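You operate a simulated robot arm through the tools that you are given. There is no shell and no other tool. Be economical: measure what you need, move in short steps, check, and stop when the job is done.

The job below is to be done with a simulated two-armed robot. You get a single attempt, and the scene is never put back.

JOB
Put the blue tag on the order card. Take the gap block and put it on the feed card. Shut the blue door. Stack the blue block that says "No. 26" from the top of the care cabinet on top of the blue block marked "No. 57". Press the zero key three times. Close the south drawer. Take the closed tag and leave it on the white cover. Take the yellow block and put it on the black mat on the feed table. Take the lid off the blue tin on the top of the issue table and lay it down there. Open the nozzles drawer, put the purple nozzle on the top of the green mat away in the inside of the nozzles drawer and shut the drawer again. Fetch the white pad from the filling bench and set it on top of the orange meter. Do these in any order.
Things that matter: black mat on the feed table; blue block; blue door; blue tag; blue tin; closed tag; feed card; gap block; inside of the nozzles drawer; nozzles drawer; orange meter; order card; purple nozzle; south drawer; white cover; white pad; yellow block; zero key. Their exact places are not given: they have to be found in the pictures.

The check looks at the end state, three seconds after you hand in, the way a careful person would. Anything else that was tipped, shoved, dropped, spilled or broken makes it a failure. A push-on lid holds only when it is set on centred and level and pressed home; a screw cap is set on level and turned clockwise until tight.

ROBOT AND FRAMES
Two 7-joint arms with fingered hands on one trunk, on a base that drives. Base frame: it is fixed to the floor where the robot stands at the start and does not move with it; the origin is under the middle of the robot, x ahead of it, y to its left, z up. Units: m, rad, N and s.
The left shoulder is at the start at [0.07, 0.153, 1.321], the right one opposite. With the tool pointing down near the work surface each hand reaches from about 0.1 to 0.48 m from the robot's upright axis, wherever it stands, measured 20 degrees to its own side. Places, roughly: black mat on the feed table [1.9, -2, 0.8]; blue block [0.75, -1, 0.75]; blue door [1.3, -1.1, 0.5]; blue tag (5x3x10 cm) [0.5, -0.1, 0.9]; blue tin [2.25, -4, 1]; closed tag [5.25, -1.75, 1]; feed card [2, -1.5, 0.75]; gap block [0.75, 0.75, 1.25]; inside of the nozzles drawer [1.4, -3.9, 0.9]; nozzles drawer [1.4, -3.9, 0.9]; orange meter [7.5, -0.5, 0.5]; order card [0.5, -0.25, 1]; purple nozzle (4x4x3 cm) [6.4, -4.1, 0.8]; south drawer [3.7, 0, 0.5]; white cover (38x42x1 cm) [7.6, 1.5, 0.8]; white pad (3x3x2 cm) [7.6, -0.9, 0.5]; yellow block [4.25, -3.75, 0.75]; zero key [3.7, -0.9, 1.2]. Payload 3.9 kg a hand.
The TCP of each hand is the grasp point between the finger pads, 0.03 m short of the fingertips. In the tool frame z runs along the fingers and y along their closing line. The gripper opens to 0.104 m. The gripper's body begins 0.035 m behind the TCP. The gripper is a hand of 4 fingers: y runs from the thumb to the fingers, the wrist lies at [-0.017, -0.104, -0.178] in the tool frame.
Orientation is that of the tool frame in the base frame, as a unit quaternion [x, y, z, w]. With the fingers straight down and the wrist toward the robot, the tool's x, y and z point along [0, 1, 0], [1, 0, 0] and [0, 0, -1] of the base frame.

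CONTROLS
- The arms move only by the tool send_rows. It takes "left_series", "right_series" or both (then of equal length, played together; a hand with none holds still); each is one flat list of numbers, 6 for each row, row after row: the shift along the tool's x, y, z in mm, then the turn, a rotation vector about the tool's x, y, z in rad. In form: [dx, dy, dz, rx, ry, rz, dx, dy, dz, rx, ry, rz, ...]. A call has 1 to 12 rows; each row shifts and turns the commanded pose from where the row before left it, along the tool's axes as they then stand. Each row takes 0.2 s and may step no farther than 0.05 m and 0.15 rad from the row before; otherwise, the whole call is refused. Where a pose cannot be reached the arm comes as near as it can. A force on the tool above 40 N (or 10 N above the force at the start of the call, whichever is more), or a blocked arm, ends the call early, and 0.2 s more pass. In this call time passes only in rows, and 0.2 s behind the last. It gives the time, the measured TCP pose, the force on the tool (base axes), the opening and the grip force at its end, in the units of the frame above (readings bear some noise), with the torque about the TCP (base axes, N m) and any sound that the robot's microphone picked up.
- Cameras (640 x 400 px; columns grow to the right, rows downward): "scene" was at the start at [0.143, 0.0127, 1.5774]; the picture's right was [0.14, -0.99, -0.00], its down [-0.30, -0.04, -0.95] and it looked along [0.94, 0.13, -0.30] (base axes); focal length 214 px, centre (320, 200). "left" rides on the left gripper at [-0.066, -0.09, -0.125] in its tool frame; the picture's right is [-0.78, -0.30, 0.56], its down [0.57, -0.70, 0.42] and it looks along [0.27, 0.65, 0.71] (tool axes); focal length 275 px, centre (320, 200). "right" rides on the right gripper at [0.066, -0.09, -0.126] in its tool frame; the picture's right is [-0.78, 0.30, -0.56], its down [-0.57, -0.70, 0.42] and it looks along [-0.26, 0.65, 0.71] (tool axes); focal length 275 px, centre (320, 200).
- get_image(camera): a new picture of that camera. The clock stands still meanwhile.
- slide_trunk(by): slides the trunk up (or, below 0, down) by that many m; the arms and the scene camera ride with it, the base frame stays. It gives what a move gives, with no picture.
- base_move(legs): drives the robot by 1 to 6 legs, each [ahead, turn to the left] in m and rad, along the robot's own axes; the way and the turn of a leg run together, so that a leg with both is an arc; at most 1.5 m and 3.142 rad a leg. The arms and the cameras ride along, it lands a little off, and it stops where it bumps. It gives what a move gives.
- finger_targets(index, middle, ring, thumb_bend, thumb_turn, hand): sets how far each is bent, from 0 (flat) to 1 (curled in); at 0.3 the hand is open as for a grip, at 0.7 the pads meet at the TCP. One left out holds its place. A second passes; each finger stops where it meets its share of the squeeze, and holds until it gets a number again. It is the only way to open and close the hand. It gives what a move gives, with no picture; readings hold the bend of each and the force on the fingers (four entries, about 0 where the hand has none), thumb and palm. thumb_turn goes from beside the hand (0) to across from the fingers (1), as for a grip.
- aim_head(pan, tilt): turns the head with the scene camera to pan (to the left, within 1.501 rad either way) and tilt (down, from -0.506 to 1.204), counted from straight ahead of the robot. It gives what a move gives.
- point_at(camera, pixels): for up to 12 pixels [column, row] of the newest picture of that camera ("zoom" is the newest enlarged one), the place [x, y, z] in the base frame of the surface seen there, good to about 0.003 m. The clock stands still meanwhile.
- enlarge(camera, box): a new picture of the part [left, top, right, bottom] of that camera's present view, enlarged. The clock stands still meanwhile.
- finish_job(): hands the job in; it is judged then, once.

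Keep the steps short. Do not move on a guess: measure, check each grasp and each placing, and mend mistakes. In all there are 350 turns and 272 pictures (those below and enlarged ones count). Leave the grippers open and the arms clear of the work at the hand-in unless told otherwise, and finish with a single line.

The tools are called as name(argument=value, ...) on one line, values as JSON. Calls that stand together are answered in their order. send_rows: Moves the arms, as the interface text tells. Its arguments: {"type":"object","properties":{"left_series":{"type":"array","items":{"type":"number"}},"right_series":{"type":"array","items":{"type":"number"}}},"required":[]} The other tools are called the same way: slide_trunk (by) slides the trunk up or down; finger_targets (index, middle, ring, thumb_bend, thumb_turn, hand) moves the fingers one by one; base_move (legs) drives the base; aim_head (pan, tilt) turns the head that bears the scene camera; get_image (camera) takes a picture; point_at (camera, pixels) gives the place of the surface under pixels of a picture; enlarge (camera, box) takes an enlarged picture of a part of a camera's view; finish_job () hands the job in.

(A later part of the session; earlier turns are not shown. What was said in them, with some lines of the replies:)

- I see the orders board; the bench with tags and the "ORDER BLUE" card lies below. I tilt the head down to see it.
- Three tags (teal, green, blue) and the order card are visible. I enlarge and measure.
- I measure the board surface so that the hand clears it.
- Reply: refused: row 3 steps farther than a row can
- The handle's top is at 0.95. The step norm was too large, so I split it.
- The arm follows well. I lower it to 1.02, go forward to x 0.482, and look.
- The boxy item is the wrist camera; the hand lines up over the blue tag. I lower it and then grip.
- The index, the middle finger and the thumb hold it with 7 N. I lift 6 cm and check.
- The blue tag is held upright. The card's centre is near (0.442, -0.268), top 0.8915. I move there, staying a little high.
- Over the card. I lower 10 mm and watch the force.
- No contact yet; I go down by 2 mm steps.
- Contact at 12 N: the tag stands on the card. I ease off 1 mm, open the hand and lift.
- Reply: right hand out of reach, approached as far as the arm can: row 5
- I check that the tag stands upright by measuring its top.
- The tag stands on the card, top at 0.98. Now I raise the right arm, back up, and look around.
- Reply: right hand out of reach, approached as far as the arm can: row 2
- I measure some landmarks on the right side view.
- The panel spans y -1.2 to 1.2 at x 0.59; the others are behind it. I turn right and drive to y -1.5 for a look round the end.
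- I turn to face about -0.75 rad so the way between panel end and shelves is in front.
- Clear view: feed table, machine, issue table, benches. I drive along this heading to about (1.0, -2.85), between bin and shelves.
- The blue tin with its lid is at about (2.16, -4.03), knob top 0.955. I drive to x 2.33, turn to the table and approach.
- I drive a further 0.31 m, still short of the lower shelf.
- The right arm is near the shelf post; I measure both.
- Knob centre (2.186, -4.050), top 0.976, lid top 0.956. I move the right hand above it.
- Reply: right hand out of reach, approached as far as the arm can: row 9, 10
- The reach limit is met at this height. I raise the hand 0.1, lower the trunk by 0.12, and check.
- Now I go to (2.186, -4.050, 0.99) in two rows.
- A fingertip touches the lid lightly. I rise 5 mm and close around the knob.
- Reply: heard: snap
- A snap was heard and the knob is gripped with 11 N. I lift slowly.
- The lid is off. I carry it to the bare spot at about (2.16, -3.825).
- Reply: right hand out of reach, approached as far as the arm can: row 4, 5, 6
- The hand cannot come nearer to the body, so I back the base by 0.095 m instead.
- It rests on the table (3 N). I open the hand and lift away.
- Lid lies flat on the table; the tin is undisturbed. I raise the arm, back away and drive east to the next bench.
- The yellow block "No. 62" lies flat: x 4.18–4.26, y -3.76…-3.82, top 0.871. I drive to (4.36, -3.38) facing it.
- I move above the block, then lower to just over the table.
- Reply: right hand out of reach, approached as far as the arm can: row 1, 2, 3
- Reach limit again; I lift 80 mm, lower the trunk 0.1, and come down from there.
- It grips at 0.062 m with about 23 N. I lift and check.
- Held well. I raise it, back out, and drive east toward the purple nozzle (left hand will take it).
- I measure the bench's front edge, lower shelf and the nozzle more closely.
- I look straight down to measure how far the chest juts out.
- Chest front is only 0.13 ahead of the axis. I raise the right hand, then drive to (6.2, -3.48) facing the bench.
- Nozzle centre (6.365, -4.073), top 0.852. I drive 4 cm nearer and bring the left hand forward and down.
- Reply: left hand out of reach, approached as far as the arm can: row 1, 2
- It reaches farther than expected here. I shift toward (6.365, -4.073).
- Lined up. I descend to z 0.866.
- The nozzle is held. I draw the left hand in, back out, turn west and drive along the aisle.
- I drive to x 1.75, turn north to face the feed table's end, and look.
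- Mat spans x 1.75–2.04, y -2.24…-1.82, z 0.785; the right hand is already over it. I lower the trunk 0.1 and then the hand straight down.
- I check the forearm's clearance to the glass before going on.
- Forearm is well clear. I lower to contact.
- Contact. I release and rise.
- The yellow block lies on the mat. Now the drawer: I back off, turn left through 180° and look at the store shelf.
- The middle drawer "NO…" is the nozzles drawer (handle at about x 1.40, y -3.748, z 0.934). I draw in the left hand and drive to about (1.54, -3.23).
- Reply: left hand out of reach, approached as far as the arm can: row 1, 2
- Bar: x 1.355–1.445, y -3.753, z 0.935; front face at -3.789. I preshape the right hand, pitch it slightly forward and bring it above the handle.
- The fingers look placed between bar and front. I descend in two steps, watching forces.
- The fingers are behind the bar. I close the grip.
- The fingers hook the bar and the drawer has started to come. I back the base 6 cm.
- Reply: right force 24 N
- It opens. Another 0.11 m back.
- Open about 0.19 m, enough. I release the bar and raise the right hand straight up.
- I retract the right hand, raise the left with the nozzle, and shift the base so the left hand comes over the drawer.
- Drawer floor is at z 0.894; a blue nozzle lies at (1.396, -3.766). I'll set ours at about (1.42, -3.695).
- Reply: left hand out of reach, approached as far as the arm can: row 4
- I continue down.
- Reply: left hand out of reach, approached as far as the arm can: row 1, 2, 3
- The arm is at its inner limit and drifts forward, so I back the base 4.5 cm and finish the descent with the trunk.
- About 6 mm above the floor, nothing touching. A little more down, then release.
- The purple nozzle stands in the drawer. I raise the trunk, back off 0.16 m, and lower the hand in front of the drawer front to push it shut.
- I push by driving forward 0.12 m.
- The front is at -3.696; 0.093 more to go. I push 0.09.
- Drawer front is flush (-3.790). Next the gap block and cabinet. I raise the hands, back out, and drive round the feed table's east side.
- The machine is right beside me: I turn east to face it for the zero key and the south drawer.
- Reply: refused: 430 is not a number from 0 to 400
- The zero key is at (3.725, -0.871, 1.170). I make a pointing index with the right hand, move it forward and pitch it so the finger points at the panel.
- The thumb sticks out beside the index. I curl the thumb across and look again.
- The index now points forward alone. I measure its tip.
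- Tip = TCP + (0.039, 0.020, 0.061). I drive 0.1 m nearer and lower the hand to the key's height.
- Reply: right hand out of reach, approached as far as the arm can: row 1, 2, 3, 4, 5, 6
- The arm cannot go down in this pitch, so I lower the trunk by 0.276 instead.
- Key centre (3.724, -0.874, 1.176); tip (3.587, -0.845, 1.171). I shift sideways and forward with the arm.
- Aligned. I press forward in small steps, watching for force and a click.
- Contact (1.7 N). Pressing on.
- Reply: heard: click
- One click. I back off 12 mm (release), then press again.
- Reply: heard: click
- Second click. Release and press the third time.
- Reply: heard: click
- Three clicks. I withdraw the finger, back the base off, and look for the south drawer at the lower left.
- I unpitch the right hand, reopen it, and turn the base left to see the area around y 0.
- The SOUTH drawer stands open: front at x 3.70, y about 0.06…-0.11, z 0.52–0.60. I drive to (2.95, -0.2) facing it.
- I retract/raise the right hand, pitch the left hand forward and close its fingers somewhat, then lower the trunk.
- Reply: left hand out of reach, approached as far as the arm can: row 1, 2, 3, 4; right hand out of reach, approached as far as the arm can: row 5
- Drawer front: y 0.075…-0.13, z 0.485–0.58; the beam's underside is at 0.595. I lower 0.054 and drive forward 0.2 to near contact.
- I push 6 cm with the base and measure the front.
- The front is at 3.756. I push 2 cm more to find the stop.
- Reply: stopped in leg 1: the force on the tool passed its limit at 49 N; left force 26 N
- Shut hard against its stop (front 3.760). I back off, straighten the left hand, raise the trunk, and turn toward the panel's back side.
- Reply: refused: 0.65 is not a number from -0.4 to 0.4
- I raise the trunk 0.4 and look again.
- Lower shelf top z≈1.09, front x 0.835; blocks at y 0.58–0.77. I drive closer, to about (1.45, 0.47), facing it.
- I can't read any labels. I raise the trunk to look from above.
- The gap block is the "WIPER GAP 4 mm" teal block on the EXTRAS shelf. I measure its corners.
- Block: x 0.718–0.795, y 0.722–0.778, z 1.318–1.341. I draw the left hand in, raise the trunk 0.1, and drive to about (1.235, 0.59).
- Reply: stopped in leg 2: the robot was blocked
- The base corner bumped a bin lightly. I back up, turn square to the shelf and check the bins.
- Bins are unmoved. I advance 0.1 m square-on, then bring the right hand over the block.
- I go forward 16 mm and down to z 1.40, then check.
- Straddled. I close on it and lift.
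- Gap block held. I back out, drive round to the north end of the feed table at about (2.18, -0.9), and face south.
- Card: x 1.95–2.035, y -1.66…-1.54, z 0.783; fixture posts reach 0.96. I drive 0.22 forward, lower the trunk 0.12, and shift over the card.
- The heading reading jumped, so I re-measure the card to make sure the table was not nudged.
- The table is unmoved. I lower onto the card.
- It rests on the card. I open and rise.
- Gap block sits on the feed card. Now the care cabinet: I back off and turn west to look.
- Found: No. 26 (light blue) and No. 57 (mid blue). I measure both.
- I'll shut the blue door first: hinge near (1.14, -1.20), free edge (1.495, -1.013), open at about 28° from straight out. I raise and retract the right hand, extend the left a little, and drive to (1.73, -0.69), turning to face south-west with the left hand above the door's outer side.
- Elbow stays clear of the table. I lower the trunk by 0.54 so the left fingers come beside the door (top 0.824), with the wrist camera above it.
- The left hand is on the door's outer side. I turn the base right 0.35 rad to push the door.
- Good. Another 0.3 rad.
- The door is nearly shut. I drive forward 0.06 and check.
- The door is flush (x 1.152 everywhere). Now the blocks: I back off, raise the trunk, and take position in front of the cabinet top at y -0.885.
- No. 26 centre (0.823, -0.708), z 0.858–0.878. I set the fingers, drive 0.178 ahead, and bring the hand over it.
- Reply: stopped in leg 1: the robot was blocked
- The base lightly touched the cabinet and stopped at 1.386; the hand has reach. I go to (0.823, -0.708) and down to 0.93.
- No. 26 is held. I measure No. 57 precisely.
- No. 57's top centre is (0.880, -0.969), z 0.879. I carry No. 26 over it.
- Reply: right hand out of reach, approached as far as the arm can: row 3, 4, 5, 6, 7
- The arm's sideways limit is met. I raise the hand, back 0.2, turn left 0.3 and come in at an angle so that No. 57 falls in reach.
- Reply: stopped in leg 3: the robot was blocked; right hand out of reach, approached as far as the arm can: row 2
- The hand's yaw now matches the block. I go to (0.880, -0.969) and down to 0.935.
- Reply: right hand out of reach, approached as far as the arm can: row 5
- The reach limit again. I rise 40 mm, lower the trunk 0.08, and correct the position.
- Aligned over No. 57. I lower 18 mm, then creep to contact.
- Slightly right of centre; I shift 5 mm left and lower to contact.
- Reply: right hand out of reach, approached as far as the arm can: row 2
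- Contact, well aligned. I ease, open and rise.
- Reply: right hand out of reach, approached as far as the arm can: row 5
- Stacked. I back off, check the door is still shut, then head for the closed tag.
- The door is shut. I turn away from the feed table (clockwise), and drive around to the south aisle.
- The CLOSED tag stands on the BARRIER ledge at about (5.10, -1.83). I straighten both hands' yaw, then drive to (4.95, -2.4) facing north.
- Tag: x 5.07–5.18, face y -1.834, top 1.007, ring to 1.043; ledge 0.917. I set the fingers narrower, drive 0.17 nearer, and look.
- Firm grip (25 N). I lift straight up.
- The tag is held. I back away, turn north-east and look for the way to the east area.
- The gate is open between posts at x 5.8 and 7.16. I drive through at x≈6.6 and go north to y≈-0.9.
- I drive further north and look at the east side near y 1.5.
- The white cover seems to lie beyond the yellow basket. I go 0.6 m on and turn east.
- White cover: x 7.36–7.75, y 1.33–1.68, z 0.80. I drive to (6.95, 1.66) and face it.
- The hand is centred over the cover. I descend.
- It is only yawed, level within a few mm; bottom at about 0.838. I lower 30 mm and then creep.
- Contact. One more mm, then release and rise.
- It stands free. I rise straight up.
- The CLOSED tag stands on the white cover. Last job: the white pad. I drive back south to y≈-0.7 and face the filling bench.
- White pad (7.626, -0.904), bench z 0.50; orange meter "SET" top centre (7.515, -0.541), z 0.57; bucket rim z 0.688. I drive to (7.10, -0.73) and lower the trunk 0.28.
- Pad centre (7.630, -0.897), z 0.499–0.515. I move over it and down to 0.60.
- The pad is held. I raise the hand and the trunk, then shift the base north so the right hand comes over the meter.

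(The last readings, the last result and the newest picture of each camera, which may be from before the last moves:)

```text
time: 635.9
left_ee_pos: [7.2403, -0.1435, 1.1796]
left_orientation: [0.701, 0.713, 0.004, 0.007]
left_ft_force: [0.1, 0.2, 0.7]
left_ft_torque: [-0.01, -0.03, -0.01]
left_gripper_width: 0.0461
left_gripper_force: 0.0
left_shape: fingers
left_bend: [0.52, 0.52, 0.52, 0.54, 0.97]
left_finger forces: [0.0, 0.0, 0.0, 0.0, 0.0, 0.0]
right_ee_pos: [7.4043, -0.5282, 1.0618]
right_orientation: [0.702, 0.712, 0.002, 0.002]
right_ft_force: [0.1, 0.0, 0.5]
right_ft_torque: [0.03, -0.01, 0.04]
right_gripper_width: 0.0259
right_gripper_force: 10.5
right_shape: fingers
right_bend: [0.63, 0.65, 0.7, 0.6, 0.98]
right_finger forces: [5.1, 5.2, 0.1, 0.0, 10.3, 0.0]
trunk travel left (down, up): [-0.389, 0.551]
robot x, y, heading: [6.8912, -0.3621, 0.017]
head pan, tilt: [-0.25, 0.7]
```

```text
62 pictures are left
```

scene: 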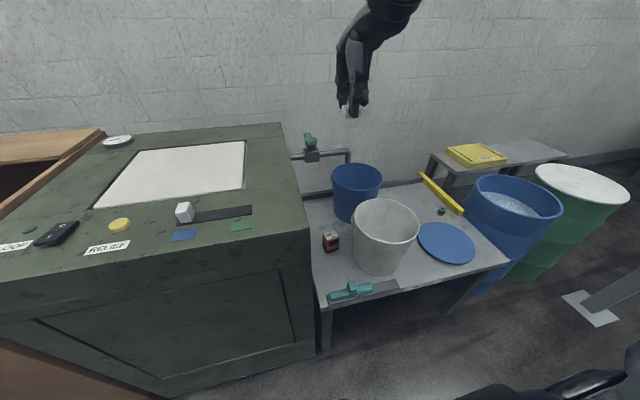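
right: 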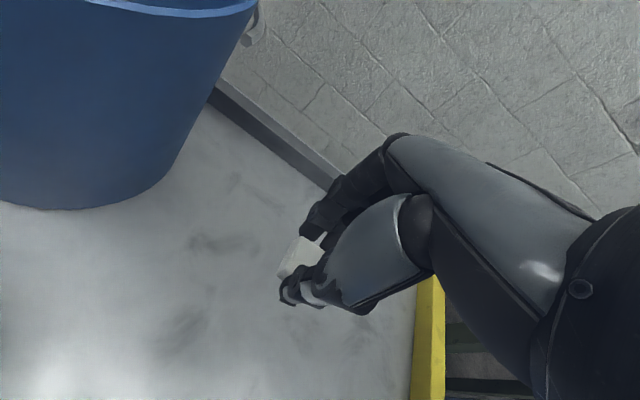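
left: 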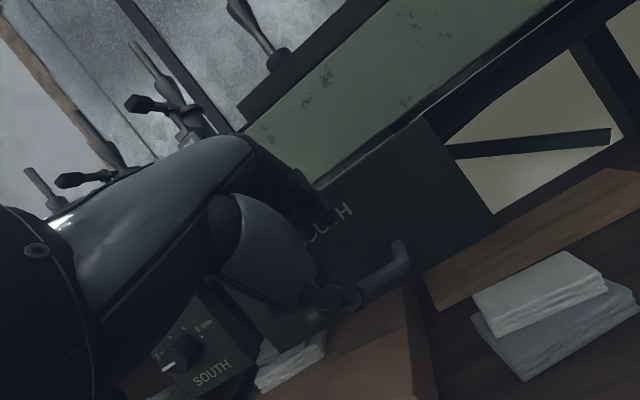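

enlarge(camera="scene", box=[290, 120, 430, 270])

point_at(camera="scene", pixels=[[330, 235], [324, 236], [338, 234], [327, 232], [335, 239], [310, 230], [297, 190], [280, 125], [348, 155], [312, 155], [362, 205], [350, 195]])

```text
2.67 times, centred on (360, 195) of scene
```

zoom: 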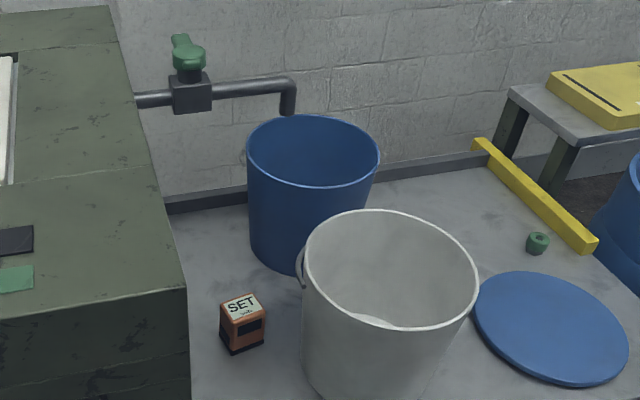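

```text
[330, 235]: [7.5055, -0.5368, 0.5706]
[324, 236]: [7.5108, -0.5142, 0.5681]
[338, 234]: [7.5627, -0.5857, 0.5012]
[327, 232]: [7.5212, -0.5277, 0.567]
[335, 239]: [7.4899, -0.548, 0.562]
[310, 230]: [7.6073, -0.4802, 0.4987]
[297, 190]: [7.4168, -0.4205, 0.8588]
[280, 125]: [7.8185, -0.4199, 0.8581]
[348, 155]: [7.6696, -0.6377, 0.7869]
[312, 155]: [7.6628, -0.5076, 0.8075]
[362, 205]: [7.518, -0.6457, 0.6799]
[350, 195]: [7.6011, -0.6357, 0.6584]
```

enlarge(camera="scene", box=[312, 222, 352, 262])

```text
10.00 times, centred on (332, 242) of scene
```

zoom: 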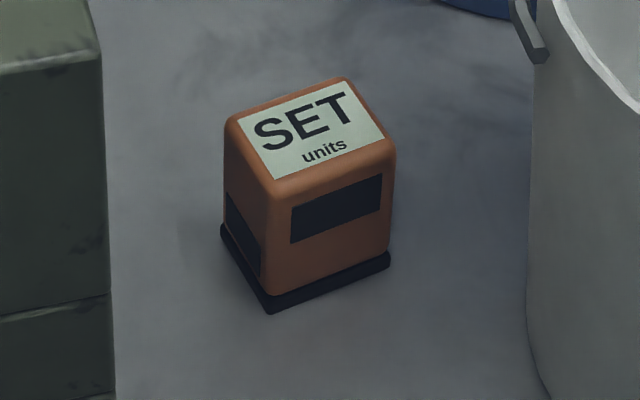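

point_at(camera="zoom", pixels=[[240, 120], [340, 85], [383, 142], [280, 180], [312, 130]])

```text
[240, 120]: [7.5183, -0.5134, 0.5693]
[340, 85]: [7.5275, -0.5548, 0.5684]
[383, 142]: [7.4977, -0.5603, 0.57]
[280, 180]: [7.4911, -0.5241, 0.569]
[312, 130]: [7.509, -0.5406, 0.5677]
```

Meter top centre (7.509, -0.538), z 0.569. I drive 0.105 ahead, lower the trunk 0.2, and line up above it.

base_move(legs=[[0.105, -0.012]])

slide_trunk(by=-0.2)

get_image(camera="scene")

get_image(camera="right")

```text
time: 637.0
left_ee_pos: [7.3475, -0.1476, 1.1798]
left_orientation: [0.706, 0.708, 0.004, 0.007]
left_ft_force: [-0.1, -1.0, -0.7]
left_ft_torque: [-0.03, 0.0, -0.01]
left_gripper_width: 0.0461
left_gripper_force: 0.0
left_shape: fingers
left_bend: [0.52, 0.52, 0.52, 0.54, 0.97]
left_finger forces: [0.0, 0.0, 0.0, 0.0, 0.1, 0.0]
right_ee_pos: [7.5069, -0.5343, 1.0618]
right_orientation: [0.707, 0.708, 0.003, 0.001]
right_ft_force: [0.9, 1.2, -0.1]
right_ft_torque: [-0.01, -0.01, -0.03]
right_gripper_width: 0.0263
right_gripper_force: 10.9
right_shape: fingers
right_bend: [0.63, 0.65, 0.7, 0.6, 0.98]
right_finger forces: [5.3, 5.4, 0.0, 0.0, 10.4, 0.0]
trunk travel left (down, up): [-0.389, 0.551]
robot x, y, heading: [7.0018, -0.3602, 0.003]
head pan, tilt: [-0.25, 0.7]
```

```text
time: 639.2
left_ee_pos: [7.3459, -0.1476, 0.9796]
left_orientation: [0.706, 0.708, 0.004, 0.007]
left_ft_force: [0.5, -0.1, 0.6]
left_ft_torque: [0.01, -0.03, -0.01]
left_gripper_width: 0.0458
left_gripper_force: 0.0
left_shape: fingers
left_bend: [0.52, 0.52, 0.52, 0.54, 0.97]
left_finger forces: [0.1, 0.0, 0.1, 0.0, 0.1, 0.0]
right_ee_pos: [7.5062, -0.534, 0.863]
right_orientation: [0.707, 0.707, 0.003, 0.002]
right_ft_force: [0.0, 0.1, 0.5]
right_ft_torque: [-0.03, -0.03, -0.01]
right_gripper_width: 0.0261
right_gripper_force: 10.2
right_shape: fingers
right_bend: [0.63, 0.65, 0.7, 0.6, 0.98]
right_finger forces: [5.2, 5.3, 0.0, 0.0, 10.4, 0.1]
trunk travel left (down, up): [-0.189, 0.751]
robot x, y, heading: [7.0009, -0.3622, 0.002]
head pan, tilt: [-0.25, 0.7]
```

```text
59 pictures are left
```

scene: 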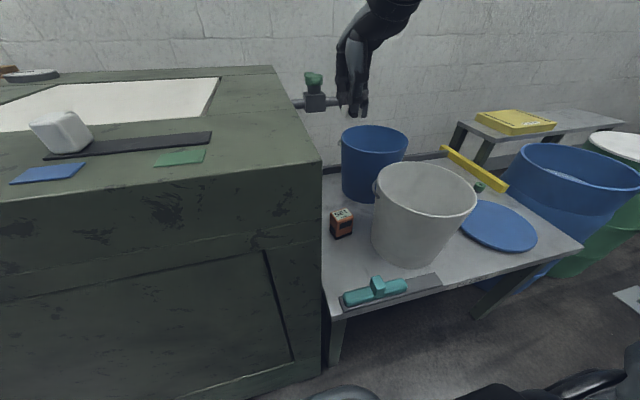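

```text
58 pictures are left
```

right: 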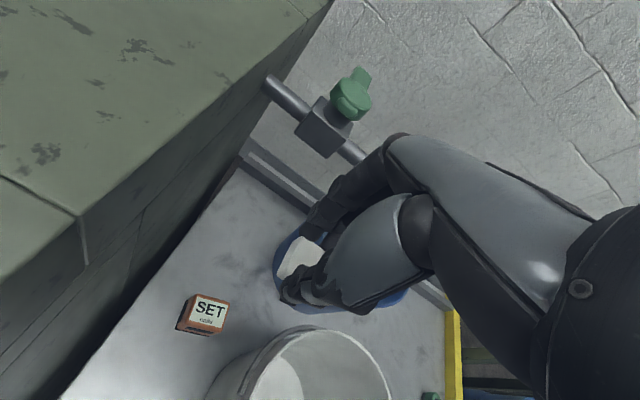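

I descend to z 0.70 and look.

send_rows(right_series=[-4, 3, 40, 0, 0, 0, 0, 0, 40, 0, 0, 0, 0, 0, 40, 0, 0, 0, 0, 0, 40, 0, 0, 0])

get_image(camera="scene")

get_image(camera="right")

```text
time: 640.2
left_ee_pos: [7.3468, -0.1483, 0.9802]
left_orientation: [0.706, 0.708, 0.003, 0.008]
left_ft_force: [0.2, 0.0, 0.2]
left_ft_torque: [0.03, -0.03, 0.01]
left_gripper_width: 0.0459
left_gripper_force: 0.1
left_shape: fingers
left_bend: [0.52, 0.52, 0.52, 0.54, 0.97]
left_finger forces: [0.0, 0.1, 0.0, 0.0, 0.1, 0.1]
right_ee_pos: [7.5105, -0.5392, 0.7016]
right_orientation: [0.706, 0.709, 0.002, 0.002]
right_ft_force: [-0.6, -0.1, 0.4]
right_ft_torque: [-0.02, 0.02, -0.02]
right_gripper_width: 0.0262
right_gripper_force: 10.4
right_shape: fingers
right_bend: [0.63, 0.65, 0.7, 0.6, 0.98]
right_finger forces: [5.2, 5.2, 0.0, 0.0, 10.3, 0.0]
trunk travel left (down, up): [-0.189, 0.751]
robot x, y, heading: [6.9987, -0.3616, 0.003]
head pan, tilt: [-0.25, 0.7]
```

```text
57 pictures are left
```

scene: 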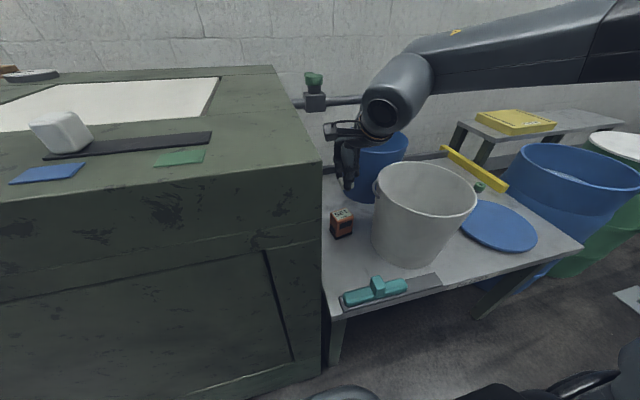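

```text
56 pictures are left
```

right: 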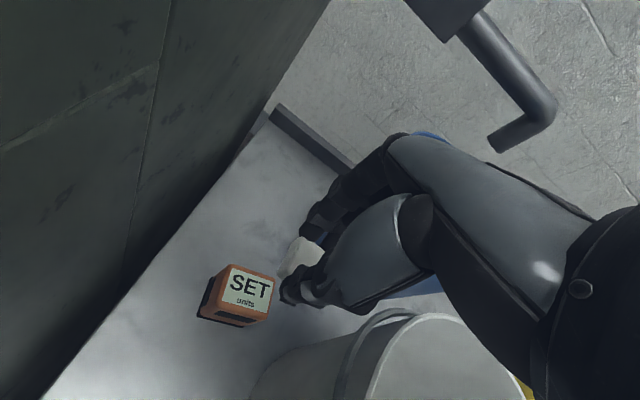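

Clear on all sides. I go down to 0.625.

send_rows(right_series=[0, 0, 30, 0, 0, 0, 0, 0, 30, 0, 0, 0, 0, 0, 16, 0, 0, 0])

enlarge(camera="scene", box=[300, 110, 460, 260])

get_image(camera="right")

```text
time: 641.0
left_ee_pos: [7.3479, -0.1474, 0.9792]
left_orientation: [0.706, 0.708, 0.003, 0.008]
left_ft_force: [1.1, 0.0, -0.1]
left_ft_torque: [0.02, 0.0, -0.01]
left_gripper_width: 0.046
left_gripper_force: 0.0
left_shape: fingers
left_bend: [0.52, 0.52, 0.52, 0.54, 0.97]
left_finger forces: [0.0, 0.0, 0.1, 0.1, 0.0, 0.0]
right_ee_pos: [7.5099, -0.5368, 0.6272]
right_orientation: [0.706, 0.708, 0.002, 0.002]
right_ft_force: [0.2, -0.4, -0.3]
right_ft_torque: [0.02, -0.03, 0.01]
right_gripper_width: 0.0262
right_gripper_force: 10.1
right_shape: fingers
right_bend: [0.63, 0.65, 0.7, 0.6, 0.98]
right_finger forces: [5.2, 5.2, 0.0, 0.0, 10.4, 0.0]
trunk travel left (down, up): [-0.189, 0.751]
robot x, y, heading: [6.9998, -0.3612, 0.006]
head pan, tilt: [-0.25, 0.7]
```

```text
2.67 times, centred on (380, 185) of scene
```

zoom: 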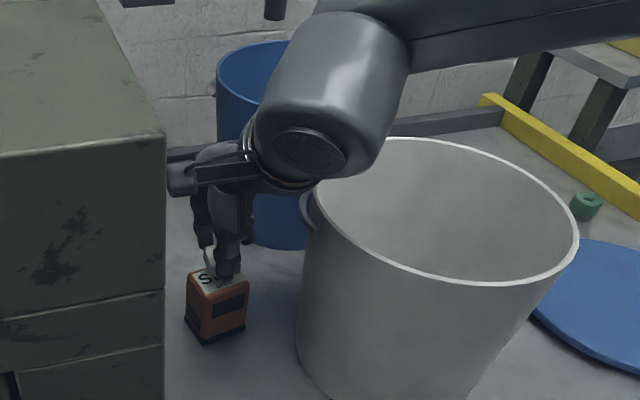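

```text
54 pictures are left
```

right: 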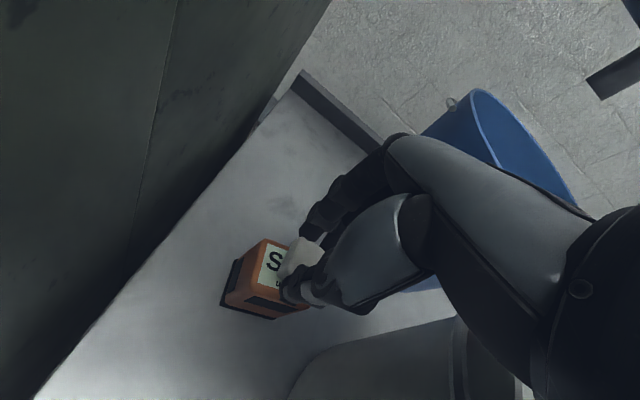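

enlarge(camera="right", box=[210, 210, 350, 330])

point_at(camera="zoom", pixels=[[385, 140], [430, 120], [350, 200], [420, 200], [290, 160], [250, 240], [260, 330], [300, 260]])

```text
3.33 times, centred on (280, 270) of right
```

zoom: 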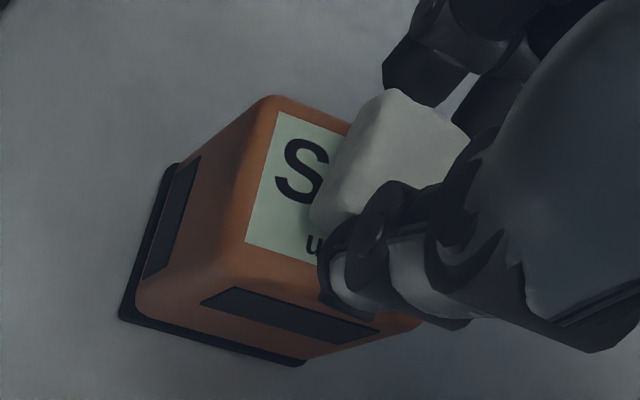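

```text
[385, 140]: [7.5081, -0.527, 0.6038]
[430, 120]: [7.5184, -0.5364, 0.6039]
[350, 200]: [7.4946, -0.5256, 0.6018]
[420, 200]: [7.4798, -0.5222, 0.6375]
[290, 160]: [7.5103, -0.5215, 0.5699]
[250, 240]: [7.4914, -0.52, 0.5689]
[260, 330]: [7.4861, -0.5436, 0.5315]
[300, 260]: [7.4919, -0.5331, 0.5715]
```

Pad is aligned; its bottom is about 18 mm above the meter. I lower 15 mm and creep.

send_rows(right_series=[-2, 1, 10, 0, 0, 0, 0, 0, 5, 0, 0, 0, 0, 0, 2, 0, 0, 0])

send_rows(right_series=[0, 0, 1.5, 0, 0, 0, 0, 0, 1.5, 0, 0, 0])

```text
time: 641.8
left_ee_pos: [7.3476, -0.1475, 0.9789]
left_orientation: [0.705, 0.709, 0.003, 0.007]
left_ft_force: [-0.5, 0.6, -1.0]
left_ft_torque: [-0.02, -0.01, 0.01]
left_gripper_width: 0.0461
left_gripper_force: 0.1
left_shape: fingers
left_bend: [0.52, 0.52, 0.52, 0.54, 0.97]
left_finger forces: [0.0, 0.0, 0.1, 0.0, 0.1, 0.0]
right_ee_pos: [7.5114, -0.5398, 0.6092]
right_orientation: [0.706, 0.708, 0.003, 0.002]
right_ft_force: [-0.6, 0.2, 0.6]
right_ft_torque: [-0.01, -0.01, 0.04]
right_gripper_width: 0.0262
right_gripper_force: 9.7
right_shape: fingers
right_bend: [0.63, 0.65, 0.7, 0.6, 0.98]
right_finger forces: [5.2, 5.1, 0.1, 0.0, 10.3, 0.0]
trunk travel left (down, up): [-0.189, 0.751]
robot x, y, heading: [6.9952, -0.3608, 0.004]
head pan, tilt: [-0.25, 0.7]
```

```text
time: 642.4
left_ee_pos: [7.3463, -0.1462, 0.9795]
left_orientation: [0.706, 0.708, 0.004, 0.009]
left_ft_force: [0.5, -0.6, -0.3]
left_ft_torque: [0.02, 0.02, 0.0]
left_gripper_width: 0.046
left_gripper_force: 0.2
left_shape: fingers
left_bend: [0.52, 0.52, 0.52, 0.54, 0.97]
left_finger forces: [0.1, 0.0, 0.0, 0.0, 0.0, 0.0]
right_ee_pos: [7.5121, -0.5391, 0.6086]
right_orientation: [0.706, 0.708, 0.004, 0.003]
right_ft_force: [0.2, -0.8, 8.9]
right_ft_torque: [-0.05, 0.08, 0.02]
right_gripper_width: 0.0259
right_gripper_force: 11.2
right_shape: fingers
right_bend: [0.63, 0.65, 0.7, 0.61, 0.98]
right_finger forces: [5.7, 6.0, 0.0, 0.1, 11.6, 0.1]
trunk travel left (down, up): [-0.189, 0.751]
robot x, y, heading: [6.9969, -0.3644, 0.007]
head pan, tilt: [-0.25, 0.7]
```

Contact. I ease, open slightly, and rise straight up.

send_rows(right_series=[0, 0, -1.5, 0, 0, 0])

finger_targets(hand="right", index=0.5, middle=0.5, ring=0.5, thumb_bend=0.46)

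send_rows(right_series=[0, 0, -15, 0, 0, 0, 0, 0, -30, 0, 0, 0, 0, 0, -45, 0, 0, 0, 0, 0, -45, 0, 0, 0, 0, 0, -45, 0, 0, 0, 0, 0, -45, 0, 0, 0, 0, 0, -45, 0, 0, 0])

enlarge(camera="scene", box=[300, 160, 440, 260])

```text
time: 642.8
left_ee_pos: [7.3458, -0.1476, 0.9786]
left_orientation: [0.706, 0.709, 0.003, 0.008]
left_ft_force: [-0.9, -0.4, 0.3]
left_ft_torque: [0.03, -0.02, -0.02]
left_gripper_width: 0.0463
left_gripper_force: 0.0
left_shape: fingers
left_bend: [0.52, 0.52, 0.52, 0.54, 0.97]
left_finger forces: [0.0, 0.0, 0.0, 0.1, 0.1, 0.1]
right_ee_pos: [7.5115, -0.5394, 0.609]
right_orientation: [0.707, 0.707, 0.003, 0.001]
right_ft_force: [0.8, -0.3, 5.9]
right_ft_torque: [0.02, 0.06, 0.06]
right_gripper_width: 0.0261
right_gripper_force: 11.6
right_shape: fingers
right_bend: [0.63, 0.65, 0.7, 0.61, 0.98]
right_finger forces: [5.9, 6.0, 0.0, 0.0, 11.1, 0.0]
trunk travel left (down, up): [-0.189, 0.751]
robot x, y, heading: [6.9983, -0.3661, -0.001]
head pan, tilt: [-0.25, 0.7]
```

```text
time: 643.8
left_ee_pos: [7.3482, -0.1482, 0.9795]
left_orientation: [0.706, 0.708, 0.004, 0.008]
left_ft_force: [-0.1, -0.1, -0.3]
left_ft_torque: [0.01, 0.01, 0.01]
left_gripper_width: 0.0461
left_gripper_force: 0.1
left_shape: fingers
left_bend: [0.52, 0.52, 0.52, 0.54, 0.97]
left_finger forces: [0.1, 0.1, 0.0, 0.1, 0.0, 0.1]
right_ee_pos: [7.5125, -0.5398, 0.6094]
right_orientation: [0.706, 0.709, 0.003, 0.003]
right_ft_force: [0.1, -0.3, -0.5]
right_ft_torque: [0.02, 0.02, -0.03]
right_gripper_width: 0.0587
right_gripper_force: 0.0
right_shape: fingers
right_bend: [0.5, 0.5, 0.5, 0.46, 0.97]
right_finger forces: [0.0, 0.0, 0.0, 0.0, 0.1, 0.1]
trunk travel left (down, up): [-0.189, 0.751]
robot x, y, heading: [6.9977, -0.3654, 0.006]
head pan, tilt: [-0.25, 0.7]
```

```text
time: 645.4
left_ee_pos: [7.3464, -0.1477, 0.9788]
left_orientation: [0.706, 0.708, 0.003, 0.008]
left_ft_force: [-0.6, -0.3, 0.7]
left_ft_torque: [0.02, 0.02, -0.01]
left_gripper_width: 0.0459
left_gripper_force: 0.0
left_shape: fingers
left_bend: [0.52, 0.52, 0.52, 0.54, 0.97]
left_finger forces: [0.0, 0.0, 0.1, 0.0, 0.0, 0.0]
right_ee_pos: [7.51, -0.5394, 0.878]
right_orientation: [0.705, 0.709, 0.003, 0.002]
right_ft_force: [-0.7, 0.4, 0.3]
right_ft_torque: [-0.01, 0.0, 0.0]
right_gripper_width: 0.0584
right_gripper_force: 0.0
right_shape: fingers
right_bend: [0.5, 0.5, 0.5, 0.46, 0.97]
right_finger forces: [0.0, 0.0, 0.1, 0.0, 0.0, 0.0]
trunk travel left (down, up): [-0.189, 0.751]
robot x, y, heading: [6.9954, -0.3644, 0.004]
head pan, tilt: [-0.25, 0.7]
```

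```text
4.00 times, centred on (370, 210) of scene
```

zoom: 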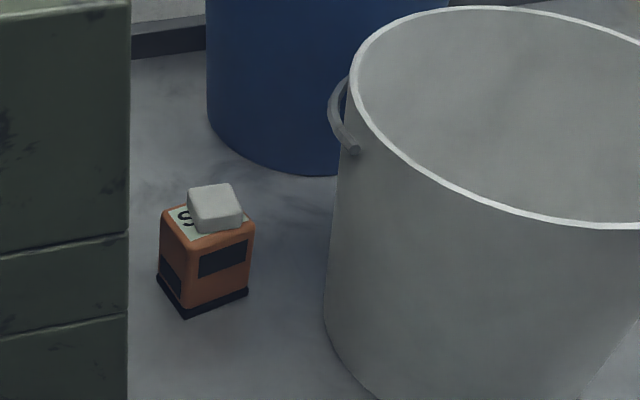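

The pad sits on the meter. I back away, raise the trunk a bit and open both hands.

slide_trunk(by=0.2)

base_move(legs=[[-0.5, 0]])

finger_targets(hand="right", index=0.3, middle=0.3, ring=0.3, thumb_bend=0.3)

finger_targets(hand="left", index=0.3, middle=0.3, ring=0.3, thumb_bend=0.3)

get_image(camera="scene")

```text
time: 647.6
left_ee_pos: [7.3467, -0.1475, 1.1794]
left_orientation: [0.706, 0.708, 0.003, 0.007]
left_ft_force: [-0.7, -0.1, -0.6]
left_ft_torque: [0.0, 0.0, -0.01]
left_gripper_width: 0.0458
left_gripper_force: 0.1
left_shape: fingers
left_bend: [0.52, 0.52, 0.52, 0.54, 0.97]
left_finger forces: [0.1, 0.0, 0.0, 0.0, 0.0, 0.0]
right_ee_pos: [7.51, -0.5406, 1.0782]
right_orientation: [0.706, 0.708, 0.003, 0.002]
right_ft_force: [-0.5, 0.3, -0.3]
right_ft_torque: [-0.01, 0.0, -0.01]
right_gripper_width: 0.0582
right_gripper_force: 0.1
right_shape: fingers
right_bend: [0.5, 0.5, 0.5, 0.46, 0.97]
right_finger forces: [0.0, 0.1, 0.1, 0.0, 0.1, 0.0]
trunk travel left (down, up): [-0.389, 0.551]
robot x, y, heading: [6.9982, -0.3656, 0.002]
head pan, tilt: [-0.25, 0.7]
```

```text
time: 650.5
left_ee_pos: [6.8436, -0.1487, 1.1809]
left_orientation: [0.706, 0.708, 0.005, 0.008]
left_ft_force: [-0.3, 0.6, 0.4]
left_ft_torque: [-0.01, -0.02, 0.0]
left_gripper_width: 0.0461
left_gripper_force: 0.0
left_shape: fingers
left_bend: [0.52, 0.52, 0.52, 0.54, 0.97]
left_finger forces: [0.1, 0.0, 0.0, 0.0, 0.0, 0.0]
right_ee_pos: [7.0081, -0.5402, 1.0785]
right_orientation: [0.706, 0.708, 0.002, 0.002]
right_ft_force: [-0.4, -0.2, 0.0]
right_ft_torque: [-0.01, -0.02, -0.01]
right_gripper_width: 0.0584
right_gripper_force: 0.0
right_shape: fingers
right_bend: [0.5, 0.5, 0.5, 0.46, 0.97]
right_finger forces: [0.1, 0.0, 0.1, 0.0, 0.0, 0.0]
trunk travel left (down, up): [-0.389, 0.551]
robot x, y, heading: [6.4989, -0.3687, 0.005]
head pan, tilt: [-0.25, 0.7]
```

```text
time: 651.5
left_ee_pos: [6.8438, -0.1495, 1.1805]
left_orientation: [0.706, 0.708, 0.004, 0.008]
left_ft_force: [0.8, -0.4, 0.1]
left_ft_torque: [0.0, -0.01, 0.01]
left_gripper_width: 0.0464
left_gripper_force: 0.1
left_shape: fingers
left_bend: [0.52, 0.52, 0.52, 0.54, 0.97]
left_finger forces: [0.0, 0.0, 0.1, 0.0, 0.1, 0.0]
right_ee_pos: [7.0073, -0.5407, 1.0784]
right_orientation: [0.707, 0.707, 0.003, 0.002]
right_ft_force: [0.3, -0.1, 0.7]
right_ft_torque: [-0.01, 0.01, -0.02]
right_gripper_width: 0.1044
right_gripper_force: 0.0
right_shape: fingers
right_bend: [0.3, 0.3, 0.3, 0.3, 0.94]
right_finger forces: [0.0, 0.0, 0.1, 0.0, 0.0, 0.0]
trunk travel left (down, up): [-0.389, 0.551]
robot x, y, heading: [6.4971, -0.3669, 0.003]
head pan, tilt: [-0.25, 0.7]
```

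```text
time: 652.5
left_ee_pos: [6.8447, -0.1486, 1.1784]
left_orientation: [0.705, 0.709, 0.004, 0.008]
left_ft_force: [-0.9, 0.4, -0.4]
left_ft_torque: [0.01, 0.01, 0.02]
left_gripper_width: 0.1042
left_gripper_force: 0.0
left_shape: fingers
left_bend: [0.3, 0.3, 0.3, 0.3, 0.97]
left_finger forces: [0.0, 0.1, 0.0, 0.0, 0.0, 0.0]
right_ee_pos: [7.008, -0.5408, 1.0775]
right_orientation: [0.706, 0.708, 0.002, 0.003]
right_ft_force: [-0.6, 0.5, -0.2]
right_ft_torque: [0.01, -0.03, 0.05]
right_gripper_width: 0.1042
right_gripper_force: 0.1
right_shape: fingers
right_bend: [0.3, 0.3, 0.3, 0.3, 0.94]
right_finger forces: [0.0, 0.1, 0.0, 0.0, 0.0, 0.0]
trunk travel left (down, up): [-0.389, 0.551]
robot x, y, heading: [6.4945, -0.3682, 0.001]
head pan, tilt: [-0.25, 0.7]
```

```text
51 pictures are left
```

scene: 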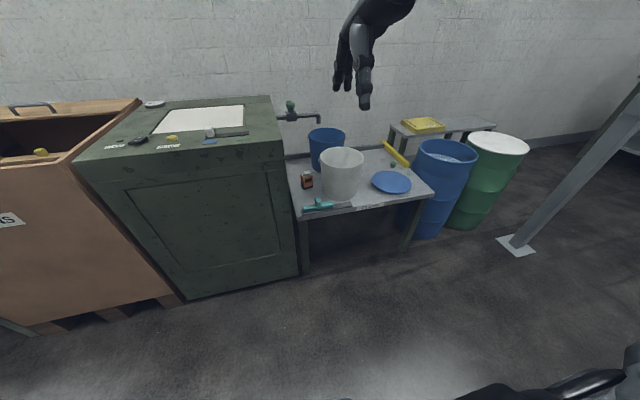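

Everything is in place, both grippers are open and the arms are clear. I hand in.

finish_job()

```text
The job is handed in.
```

All eleven tasks are done and the job is handed in, with both grippers open and the arms clear; the base lightly touched a bin and the care cabinet while manoeuvring, and neither looked moved.
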